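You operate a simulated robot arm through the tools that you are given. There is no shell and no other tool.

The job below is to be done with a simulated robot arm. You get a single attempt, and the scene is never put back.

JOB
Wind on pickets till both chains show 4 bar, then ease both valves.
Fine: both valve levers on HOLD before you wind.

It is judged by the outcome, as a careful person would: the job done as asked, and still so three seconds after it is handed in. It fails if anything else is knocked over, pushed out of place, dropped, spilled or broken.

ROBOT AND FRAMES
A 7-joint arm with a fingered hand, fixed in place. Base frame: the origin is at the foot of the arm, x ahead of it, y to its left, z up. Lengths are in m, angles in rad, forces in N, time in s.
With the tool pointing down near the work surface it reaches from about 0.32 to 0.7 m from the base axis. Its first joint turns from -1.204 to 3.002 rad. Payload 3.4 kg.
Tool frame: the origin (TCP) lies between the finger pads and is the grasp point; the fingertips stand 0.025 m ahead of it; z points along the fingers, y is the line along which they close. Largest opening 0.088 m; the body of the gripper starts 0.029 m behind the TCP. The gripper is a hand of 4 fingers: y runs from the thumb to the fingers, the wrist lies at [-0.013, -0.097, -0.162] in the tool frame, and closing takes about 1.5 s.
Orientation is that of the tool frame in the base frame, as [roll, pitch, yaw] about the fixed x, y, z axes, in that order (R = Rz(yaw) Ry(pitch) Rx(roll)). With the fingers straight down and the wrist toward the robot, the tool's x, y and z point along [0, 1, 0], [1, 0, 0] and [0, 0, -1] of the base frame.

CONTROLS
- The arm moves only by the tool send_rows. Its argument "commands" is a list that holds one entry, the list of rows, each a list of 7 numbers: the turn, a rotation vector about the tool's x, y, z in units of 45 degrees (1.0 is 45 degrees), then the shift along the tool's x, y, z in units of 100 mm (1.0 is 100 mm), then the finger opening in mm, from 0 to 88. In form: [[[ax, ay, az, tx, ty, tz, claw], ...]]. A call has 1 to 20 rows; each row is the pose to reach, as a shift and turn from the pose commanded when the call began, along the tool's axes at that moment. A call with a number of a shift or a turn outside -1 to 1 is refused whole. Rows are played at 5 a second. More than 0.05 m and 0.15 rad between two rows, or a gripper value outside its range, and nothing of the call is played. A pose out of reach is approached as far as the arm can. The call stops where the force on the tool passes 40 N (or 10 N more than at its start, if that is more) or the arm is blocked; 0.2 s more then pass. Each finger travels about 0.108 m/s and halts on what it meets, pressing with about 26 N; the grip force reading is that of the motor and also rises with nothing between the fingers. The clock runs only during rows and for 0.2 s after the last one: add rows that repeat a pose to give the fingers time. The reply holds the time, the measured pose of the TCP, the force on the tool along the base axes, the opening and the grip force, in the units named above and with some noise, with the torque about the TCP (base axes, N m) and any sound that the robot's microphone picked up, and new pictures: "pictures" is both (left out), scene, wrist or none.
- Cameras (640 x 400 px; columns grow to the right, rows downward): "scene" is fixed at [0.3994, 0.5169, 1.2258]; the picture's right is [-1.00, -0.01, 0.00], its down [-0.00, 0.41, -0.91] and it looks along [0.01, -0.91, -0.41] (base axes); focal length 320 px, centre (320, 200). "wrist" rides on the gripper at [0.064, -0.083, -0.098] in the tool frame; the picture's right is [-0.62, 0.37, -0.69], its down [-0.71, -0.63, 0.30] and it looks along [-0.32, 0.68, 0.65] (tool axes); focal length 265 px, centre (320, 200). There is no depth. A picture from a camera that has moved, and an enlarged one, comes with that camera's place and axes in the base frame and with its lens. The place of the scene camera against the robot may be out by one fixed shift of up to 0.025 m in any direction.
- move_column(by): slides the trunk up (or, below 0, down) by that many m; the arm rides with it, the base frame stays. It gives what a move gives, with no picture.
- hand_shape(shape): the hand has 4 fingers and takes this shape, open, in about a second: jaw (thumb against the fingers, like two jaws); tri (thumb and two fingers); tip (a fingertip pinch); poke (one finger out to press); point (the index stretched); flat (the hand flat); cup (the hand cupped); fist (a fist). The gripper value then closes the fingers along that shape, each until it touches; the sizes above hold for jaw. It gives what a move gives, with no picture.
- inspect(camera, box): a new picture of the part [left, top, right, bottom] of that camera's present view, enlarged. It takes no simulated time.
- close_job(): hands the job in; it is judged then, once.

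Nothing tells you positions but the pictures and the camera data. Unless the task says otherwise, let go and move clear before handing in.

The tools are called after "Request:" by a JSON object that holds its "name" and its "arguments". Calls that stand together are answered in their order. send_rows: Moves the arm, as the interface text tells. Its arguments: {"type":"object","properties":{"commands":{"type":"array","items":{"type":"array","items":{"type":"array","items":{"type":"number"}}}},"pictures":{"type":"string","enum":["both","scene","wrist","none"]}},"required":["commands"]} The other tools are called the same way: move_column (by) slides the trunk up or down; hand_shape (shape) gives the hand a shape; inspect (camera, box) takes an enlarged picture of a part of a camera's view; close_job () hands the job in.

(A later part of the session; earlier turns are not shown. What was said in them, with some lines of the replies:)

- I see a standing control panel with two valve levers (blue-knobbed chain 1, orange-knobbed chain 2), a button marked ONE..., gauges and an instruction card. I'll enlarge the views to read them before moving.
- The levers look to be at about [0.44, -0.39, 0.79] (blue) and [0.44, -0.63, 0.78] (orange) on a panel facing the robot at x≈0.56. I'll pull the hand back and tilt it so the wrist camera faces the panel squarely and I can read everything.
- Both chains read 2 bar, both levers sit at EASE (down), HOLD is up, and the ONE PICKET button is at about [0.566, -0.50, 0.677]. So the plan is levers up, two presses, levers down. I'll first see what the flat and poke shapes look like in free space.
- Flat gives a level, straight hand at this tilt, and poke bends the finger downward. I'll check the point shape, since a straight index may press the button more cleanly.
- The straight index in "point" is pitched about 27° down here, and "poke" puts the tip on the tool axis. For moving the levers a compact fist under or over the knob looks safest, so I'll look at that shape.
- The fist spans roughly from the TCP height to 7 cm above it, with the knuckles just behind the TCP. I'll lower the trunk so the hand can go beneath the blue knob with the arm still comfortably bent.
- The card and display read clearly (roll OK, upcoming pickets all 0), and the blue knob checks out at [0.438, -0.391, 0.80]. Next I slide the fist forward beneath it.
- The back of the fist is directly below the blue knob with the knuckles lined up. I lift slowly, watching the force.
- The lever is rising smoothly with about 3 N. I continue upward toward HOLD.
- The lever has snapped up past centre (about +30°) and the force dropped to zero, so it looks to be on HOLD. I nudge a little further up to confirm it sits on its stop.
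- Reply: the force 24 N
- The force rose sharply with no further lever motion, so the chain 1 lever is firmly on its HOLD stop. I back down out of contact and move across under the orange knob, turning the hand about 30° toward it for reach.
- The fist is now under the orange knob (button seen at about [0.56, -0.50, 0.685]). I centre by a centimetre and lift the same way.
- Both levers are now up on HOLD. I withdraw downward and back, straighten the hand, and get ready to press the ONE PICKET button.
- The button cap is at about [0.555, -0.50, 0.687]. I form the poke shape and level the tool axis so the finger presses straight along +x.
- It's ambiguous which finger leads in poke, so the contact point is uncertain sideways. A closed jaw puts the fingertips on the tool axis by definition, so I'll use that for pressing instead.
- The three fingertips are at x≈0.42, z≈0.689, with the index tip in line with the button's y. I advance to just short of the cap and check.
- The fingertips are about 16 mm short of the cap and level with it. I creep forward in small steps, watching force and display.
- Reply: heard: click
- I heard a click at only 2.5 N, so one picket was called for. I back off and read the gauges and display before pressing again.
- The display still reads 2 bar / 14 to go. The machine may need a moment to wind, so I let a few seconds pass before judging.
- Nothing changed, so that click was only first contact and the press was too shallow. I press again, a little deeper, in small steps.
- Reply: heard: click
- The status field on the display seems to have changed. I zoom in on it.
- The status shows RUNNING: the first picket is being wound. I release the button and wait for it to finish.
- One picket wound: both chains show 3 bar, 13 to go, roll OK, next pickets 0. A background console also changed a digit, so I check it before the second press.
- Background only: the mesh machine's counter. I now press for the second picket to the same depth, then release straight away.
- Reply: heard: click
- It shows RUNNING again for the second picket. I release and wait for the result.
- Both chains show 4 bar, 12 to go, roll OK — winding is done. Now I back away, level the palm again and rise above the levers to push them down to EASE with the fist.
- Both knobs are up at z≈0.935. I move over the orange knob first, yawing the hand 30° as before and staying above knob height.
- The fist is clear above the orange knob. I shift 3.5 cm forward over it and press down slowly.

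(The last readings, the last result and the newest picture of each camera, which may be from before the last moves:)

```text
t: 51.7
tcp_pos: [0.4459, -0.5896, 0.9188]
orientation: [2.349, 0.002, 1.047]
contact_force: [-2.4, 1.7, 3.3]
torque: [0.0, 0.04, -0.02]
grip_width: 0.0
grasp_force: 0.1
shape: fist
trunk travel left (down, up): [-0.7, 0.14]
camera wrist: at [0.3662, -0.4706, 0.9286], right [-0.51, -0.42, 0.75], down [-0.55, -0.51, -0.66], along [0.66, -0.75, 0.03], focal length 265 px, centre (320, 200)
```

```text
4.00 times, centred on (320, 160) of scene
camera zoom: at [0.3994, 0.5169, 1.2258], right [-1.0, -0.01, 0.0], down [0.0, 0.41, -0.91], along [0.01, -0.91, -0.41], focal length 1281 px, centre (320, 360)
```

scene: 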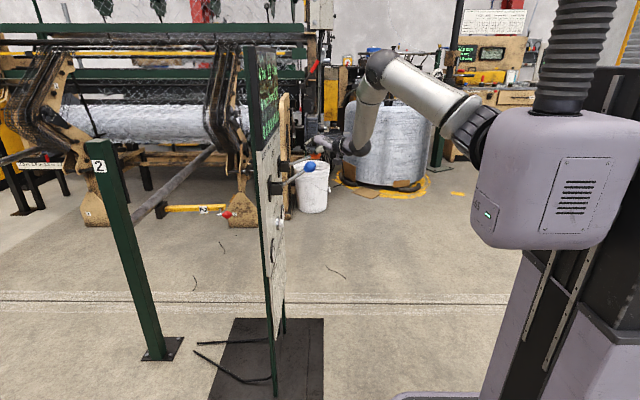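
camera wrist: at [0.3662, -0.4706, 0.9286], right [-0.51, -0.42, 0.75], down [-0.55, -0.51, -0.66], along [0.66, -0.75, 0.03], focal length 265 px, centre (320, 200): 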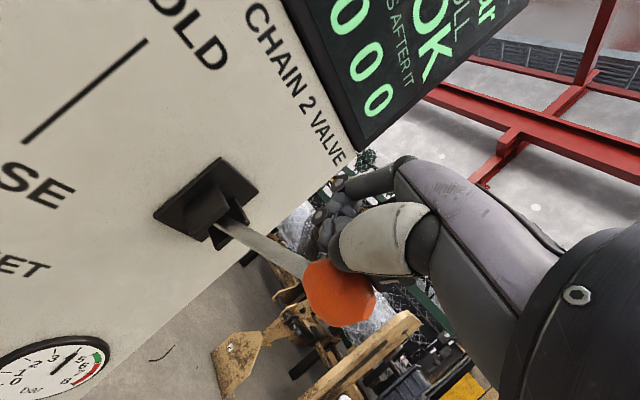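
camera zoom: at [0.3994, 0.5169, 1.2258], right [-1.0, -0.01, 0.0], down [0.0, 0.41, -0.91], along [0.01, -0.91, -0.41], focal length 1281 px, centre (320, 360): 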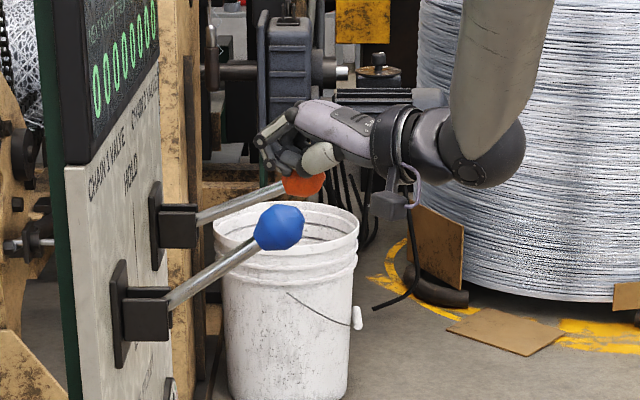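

The orange lever is coming down smoothly at about 4 N. I continue down through centre toward EASE.

Request:
{"name": "send_rows", "arguments": {"commands": [[[0, 0, 0, 0, -0.14, 0.07, 88], [0, 0, 0, 0, -0.284, 0.14, 88], [0, 0, 0, 0, -0.39, 0.245, 88], [0, 0, 0, 0, -0.497, 0.35, 88], [0, 0, 0, 0, -0.57, 0.42, 88]]], "pictures": "both"}}

Request:
{"name": "inspect", "arguments": {"camera": "scene", "box": [240, 130, 400, 230]}}

```text
t: 52.9
tcp_pos: [0.4373, -0.586, 0.8484]
orientation: [2.35, 0.001, 1.047]
contact_force: [0.1, -0.3, -0.9]
torque: [0.03, 0.0, 0.01]
grip_width: 0.0001
grasp_force: 0.0
shape: fist
trunk travel left (down, up): [-0.7, 0.14]
camera wrist: at [0.3576, -0.4663, 0.8577], right [-0.51, -0.42, 0.75], down [-0.55, -0.51, -0.66], along [0.66, -0.75, 0.03], focal length 265 px, centre (320, 200)
```

scene: 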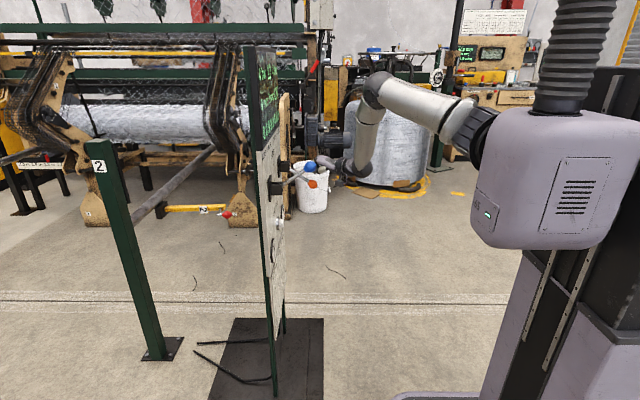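
wrist: 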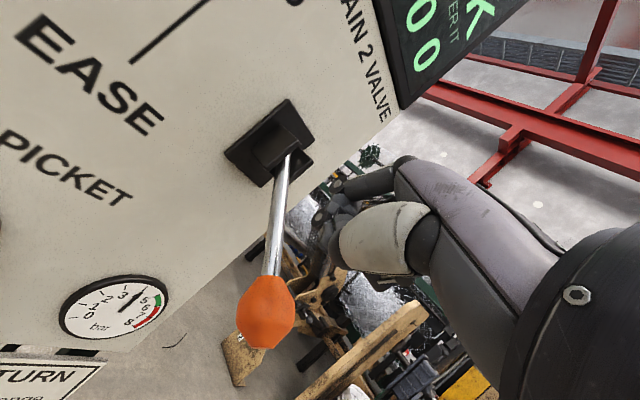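

```text
4.00 times, centred on (320, 180) of scene
camera zoom: at [0.3994, 0.5169, 1.2258], right [-1.0, -0.01, 0.0], down [0.0, 0.41, -0.91], along [0.01, -0.91, -0.41], focal length 1281 px, centre (320, 280)
```

zoom: 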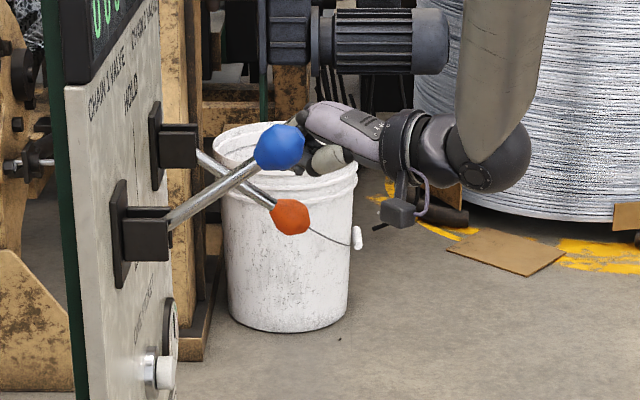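

The orange lever snapped to EASE (knob back at z≈0.798). I rise clear and move over to the blue lever, straightening the hand.

Request:
{"name": "send_rows", "arguments": {"commands": [[[0, 0, 0, 0, 0.23, -0.228, 88], [0, 0, 0, 0, 0.46, -0.457, 88], [0, 0, 0, 0, 0.7, -0.69, 88], [0, 0, 0, 0, 0.925, -0.9135, 88], [0, 0, 0, 0, 0.925, -0.9135, 88]]], "pictures": "none"}}

Request:
{"name": "send_rows", "arguments": {"commands": [[[0, 0, 0, 0, 0.2, -0.25, 88], [0, 0.08, -0.078, 0.1, 0.1, -0.4, 88], [0, 0.18, -0.176, 0.2, 0, -0.55, 88], [0, 0.28, -0.277, 0.32, -0.1, -0.68, 88], [0, 0.38, -0.375, 0.43, -0.22, -0.8, 88], [0, 0.474, -0.468, 0.53, -0.336, -0.91, 88], [0, 0.474, -0.468, 0.53, -0.336, -0.91, 88]]], "pictures": "both"}}

```text
t: 54.1
tcp_pos: [0.4373, -0.5843, 0.9797]
orientation: [2.35, 0.0, 1.049]
contact_force: [-0.7, 0.2, -0.4]
torque: [-0.01, 0.0, -0.01]
grip_width: 0.0
grasp_force: 0.1
shape: fist
trunk travel left (down, up): [-0.7, 0.14]
```

```text
t: 55.7
tcp_pos: [0.3866, -0.4936, 1.0194]
orientation: [2.351, 0.001, 1.572]
contact_force: [0.9, -0.3, -1.1]
torque: [0.0, -0.01, 0.0]
grip_width: 0.0002
grasp_force: 0.2
shape: fist
trunk travel left (down, up): [-0.7, 0.14]
camera wrist: at [0.2581, -0.4306, 1.0284], right [-0.23, -0.62, 0.75], down [-0.23, -0.72, -0.66], along [0.95, -0.32, 0.03], focal length 265 px, centre (320, 200)
```

scene: 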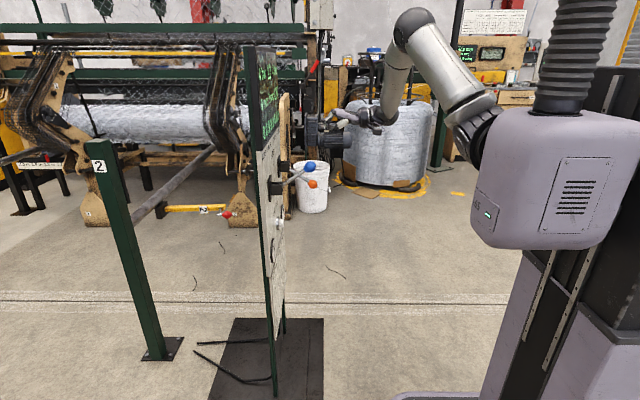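
wrist: 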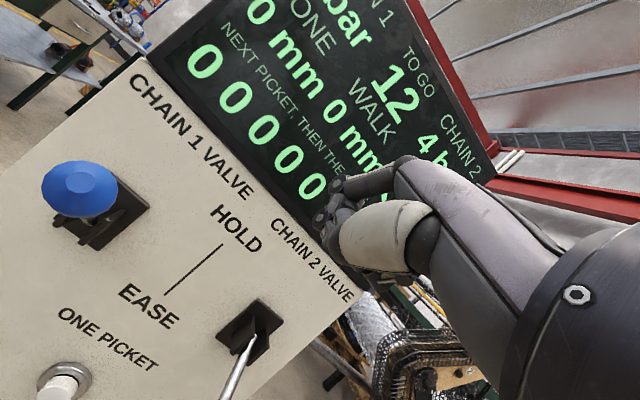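

Request:
{"name": "send_rows", "arguments": {"commands": [[[0, 0, 0, 0.35, 0.07, 0.07, 88], [0, 0, 0, 0.7, 0.14, 0.14, 88], [0, 0, 0, 1.0, 0.21, 0.21, 88], [0, 0, 0, 1.0, 0.21, 0.21, 88]]], "pictures": "both"}}

Request:
{"name": "inspect", "arguments": {"camera": "scene", "box": [240, 90, 400, 190]}}

```text
t: 56.7
tcp_pos: [0.4176, -0.394, 1.0183]
orientation: [2.351, 0.002, 1.571]
contact_force: [-0.2, 0.2, 0.7]
torque: [-0.03, -0.02, -0.01]
grip_width: 0.0
grasp_force: 0.1
shape: fist
trunk travel left (down, up): [-0.7, 0.14]
camera wrist: at [0.2876, -0.3314, 1.0282], right [-0.23, -0.62, 0.75], down [-0.23, -0.72, -0.66], along [0.95, -0.32, 0.03], focal length 265 px, centre (320, 200)
```

scene: 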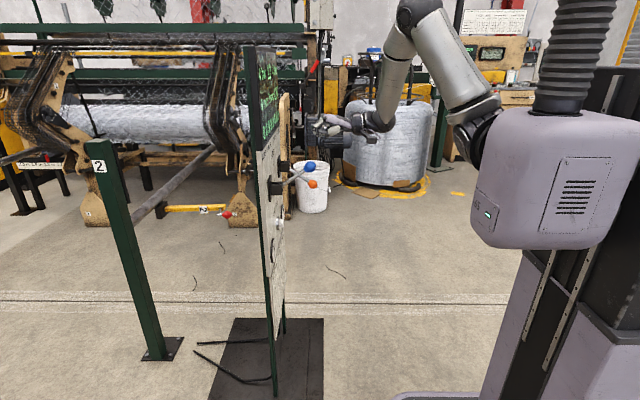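
wrist: 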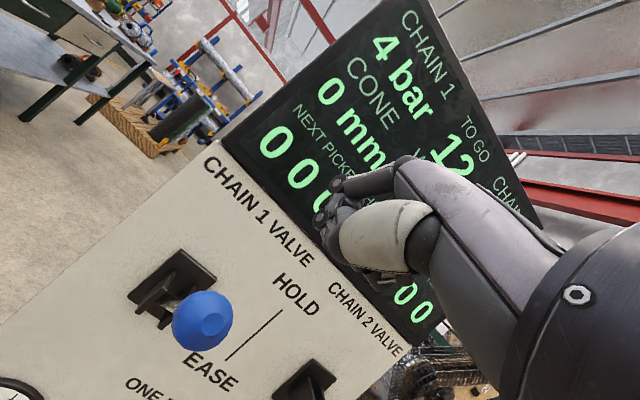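

```text
4.00 times, centred on (320, 140) of scene
camera zoom: at [0.3994, 0.5169, 1.2258], right [-1.0, -0.01, 0.0], down [0.0, 0.41, -0.91], along [0.01, -0.91, -0.41], focal length 1281 px, centre (320, 440)
```

zoom: 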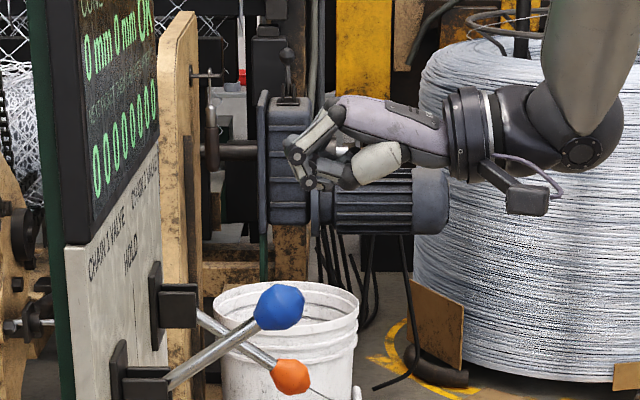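

Request:
{"name": "send_rows", "arguments": {"commands": [[[0, 0, 0, 0.12, 0.155, 0.157, 88], [0, 0, 0, 0.12, -0.058, 0.368, 88], [0, 0, 0, 0.12, -0.236, 0.543, 88], [0, 0, 0, 0.12, -0.343, 0.649, 88], [0, 0, 0, 0.12, -0.45, 0.754, 88], [0, 0, 0, 0.12, -0.556, 0.86, 88]]], "pictures": "both"}}

Request:
{"name": "inspect", "arguments": {"camera": "scene", "box": [240, 110, 400, 210]}}

```text
t: 58.1
tcp_pos: [0.4391, -0.3843, 0.9178]
orientation: [2.35, 0.001, 1.571]
contact_force: [0.2, -1.6, 2.9]
torque: [0.0, 0.04, 0.01]
grip_width: 0.0001
grasp_force: 0.1
shape: fist
trunk travel left (down, up): [-0.7, 0.14]
camera wrist: at [0.3104, -0.32, 0.9277], right [-0.23, -0.62, 0.75], down [-0.23, -0.72, -0.66], along [0.95, -0.33, 0.03], focal length 265 px, centre (320, 200)
```

scene: 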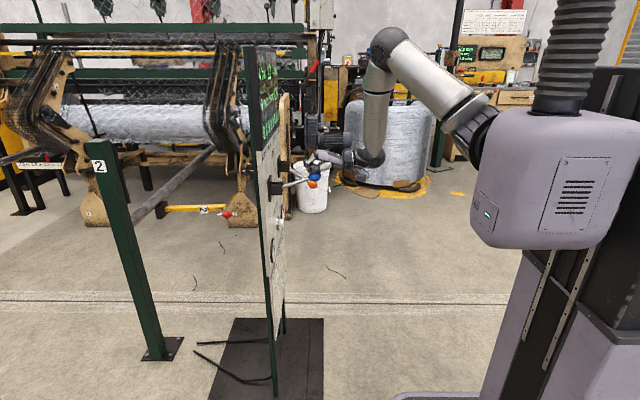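
wrist: 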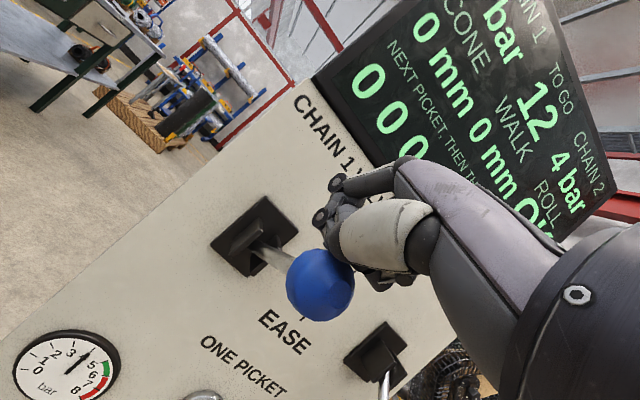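

```text
4.00 times, centred on (320, 160) of scene
camera zoom: at [0.3994, 0.5169, 1.2258], right [-1.0, -0.01, 0.0], down [0.0, 0.41, -0.91], along [0.01, -0.91, -0.41], focal length 1281 px, centre (320, 360)
```

zoom: 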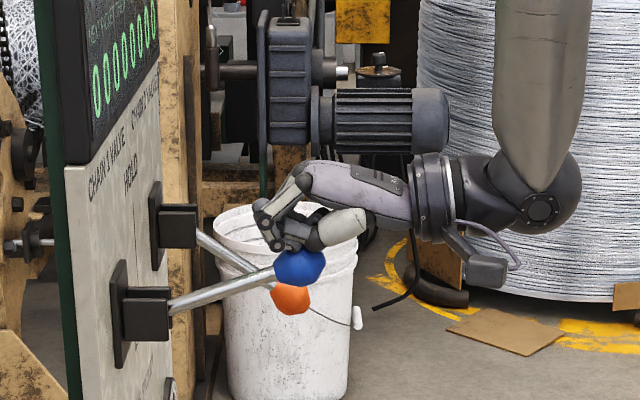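

The blue lever is following under the fist. I continue down the same way.

Request:
{"name": "send_rows", "arguments": {"commands": [[[0, 0, 0, 0, -0.14, 0.07, 88], [0, 0, 0, 0, -0.284, 0.14, 88], [0, 0, 0, 0, -0.39, 0.245, 88], [0, 0, 0, 0, -0.497, 0.35, 88], [0, 0, 0, 0, -0.57, 0.42, 88]]], "pictures": "both"}}

Request:
{"name": "inspect", "arguments": {"camera": "scene", "box": [240, 130, 400, 230]}}

```text
t: 59.3
tcp_pos: [0.4283, -0.3831, 0.8476]
orientation: [2.349, 0.003, 1.57]
contact_force: [-0.1, 0.6, 0.5]
torque: [-0.03, 0.0, 0.01]
grip_width: 0.0001
grasp_force: 0.1
shape: fist
trunk travel left (down, up): [-0.7, 0.14]
camera wrist: at [0.2994, -0.3194, 0.8578], right [-0.23, -0.62, 0.75], down [-0.23, -0.72, -0.66], along [0.95, -0.32, 0.03], focal length 265 px, centre (320, 200)
```

scene: 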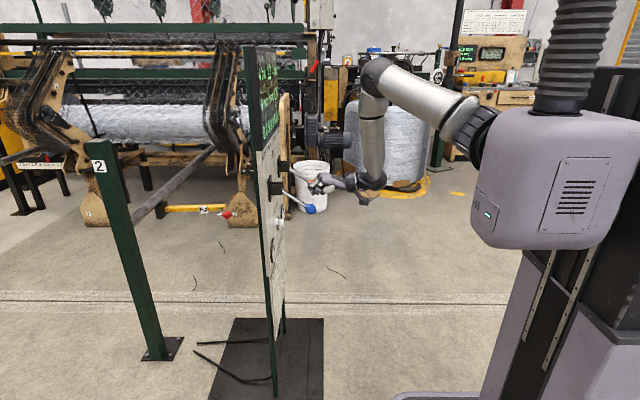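
wrist: 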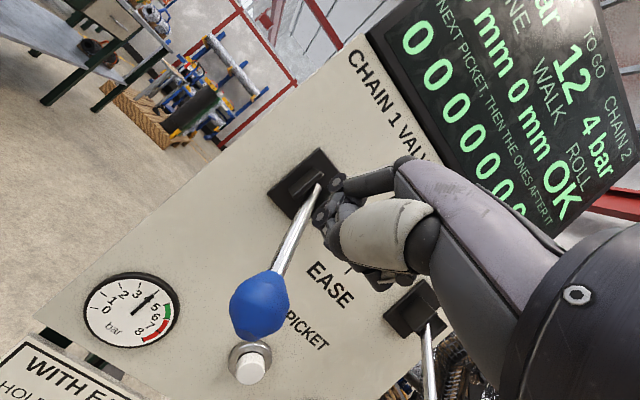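

```text
4.00 times, centred on (320, 180) of scene
camera zoom: at [0.3994, 0.5169, 1.2258], right [-1.0, -0.01, 0.0], down [0.0, 0.41, -0.91], along [0.01, -0.91, -0.41], focal length 1281 px, centre (320, 280)
```

zoom: 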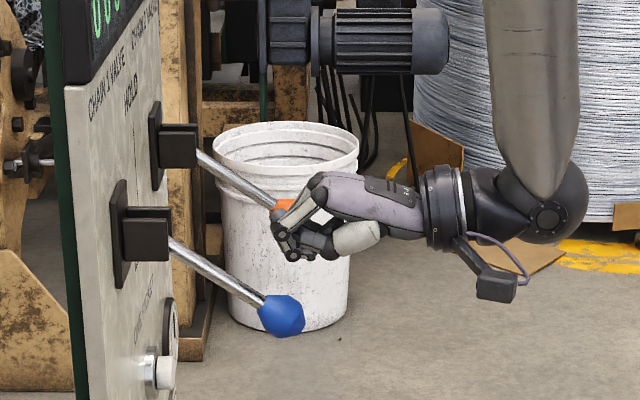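

Blue has snapped down to EASE as well. I withdraw upward and back, then confirm both levers and the readings.

Request:
{"name": "send_rows", "arguments": {"commands": [[[0, 0, 0, 0, 0.2, -0.2, 88], [0, 0, 0, 0, 0.35, -0.45, 88], [0, 0, 0, 0, 0.3, -0.7, 88], [0, 0, 0, 0, 0.1, -0.9, 88], [0, 0, 0, 0, -0.1, -1.0, 88], [0, 0, 0, 0, -0.4, -1.0, 88], [0, 0, 0, 0, -0.6, -1.0, 88], [0, 0, 0, 0, -0.6, -1.0, 88], [0, 0, 0, 0, -0.6, -1.0, 88]]], "pictures": "both"}}

Request:
{"name": "inspect", "arguments": {"camera": "scene", "box": [240, 130, 400, 230]}}

Request:
{"name": "inspect", "arguments": {"camera": "scene", "box": [240, 50, 280, 110]}}

Request:
{"name": "inspect", "arguments": {"camera": "wrist", "box": [0, 100, 400, 400]}}

```text
t: 61.3
tcp_pos: [0.3145, -0.3843, 0.8766]
orientation: [2.351, 0.001, 1.571]
contact_force: [0.1, 0.4, -0.5]
torque: [-0.02, 0.03, -0.01]
grip_width: 0.0
grasp_force: 0.0
shape: fist
trunk travel left (down, up): [-0.7, 0.14]
camera wrist: at [0.1855, -0.3194, 0.8861], right [-0.23, -0.62, 0.75], down [-0.23, -0.72, -0.66], along [0.95, -0.32, 0.03], focal length 265 px, centre (320, 200)
```

scene: 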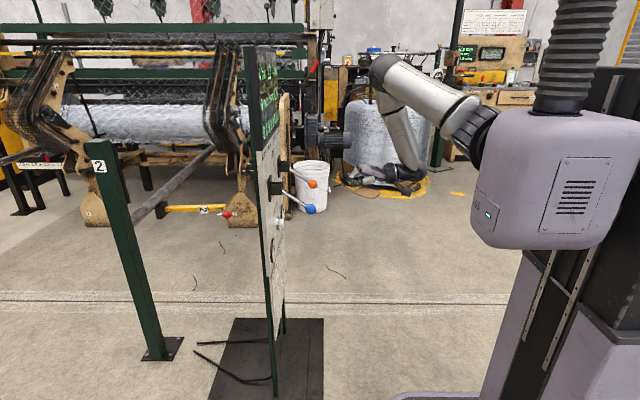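
wrist: 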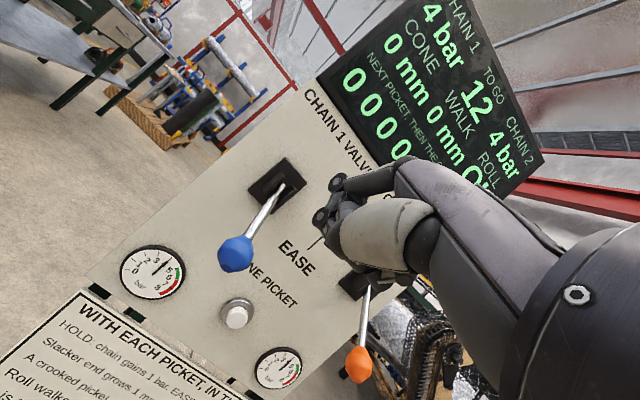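

```text
4.00 times, centred on (320, 180) of scene
camera zoom: at [0.3994, 0.5169, 1.2258], right [-1.0, -0.01, 0.0], down [0.0, 0.41, -0.91], along [0.01, -0.91, -0.41], focal length 1281 px, centre (320, 280)
```

zoom: 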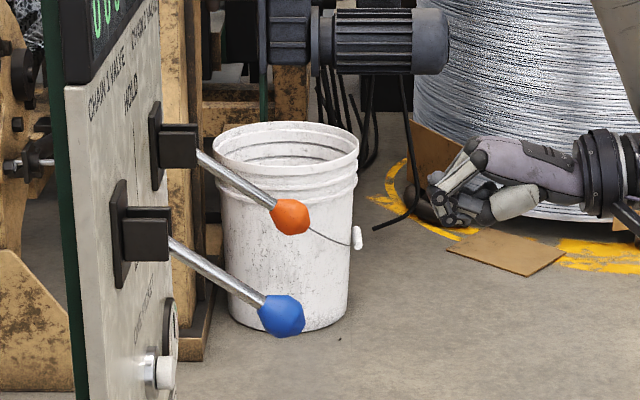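

```text
6.67 times, centred on (260, 80) of scene
camera zoom: at [0.3994, 0.5169, 1.2258], right [-1.0, -0.01, 0.0], down [0.0, 0.41, -0.91], along [0.01, -0.91, -0.41], focal length 2136 px, centre (720, 1000)
```

zoom: 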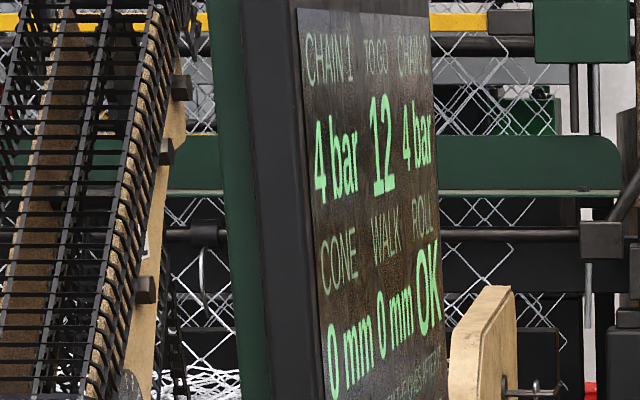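

```text
1.33 times, centred on (200, 250) of wrist
camera zoom: at [0.1855, -0.3194, 0.8861], right [-0.23, -0.62, 0.75], down [-0.23, -0.72, -0.66], along [0.95, -0.32, 0.03], focal length 354 px, centre (480, 133)
```

zoom: 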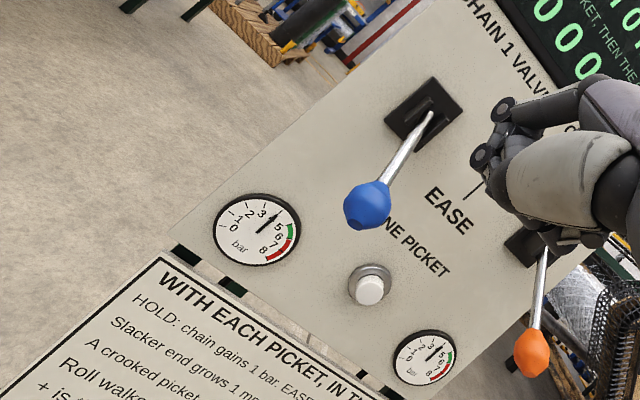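

Both levers are back on EASE at exactly their original positions, and both chains read 4 bar with the roll OK. The button is released, nothing has moved out of place, and the hand is clear, so I'm handing the job in.

Request:
{"name": "close_job", "arguments": {}}

```text
The job is handed in.
```

The job is done and handed in: both chains show 4 bar and both valve levers are back on EASE.

- **Before winding:** I moved both levers up to HOLD.
- **Winding:** I wound two pickets. Both chains went from 2 to 3 to 4 bar, and the display now shows 12 to go. My first press of the button was too shallow to start the machine, so it took three presses to wind the two pickets.
- **After winding:** I pushed both levers back down to EASE. The display still read 4 bar on both chains, cone and walk 0 mm, roll OK.

Nothing was knocked over or pushed out of place, and the hand was clear of the panel when I handed the job in.
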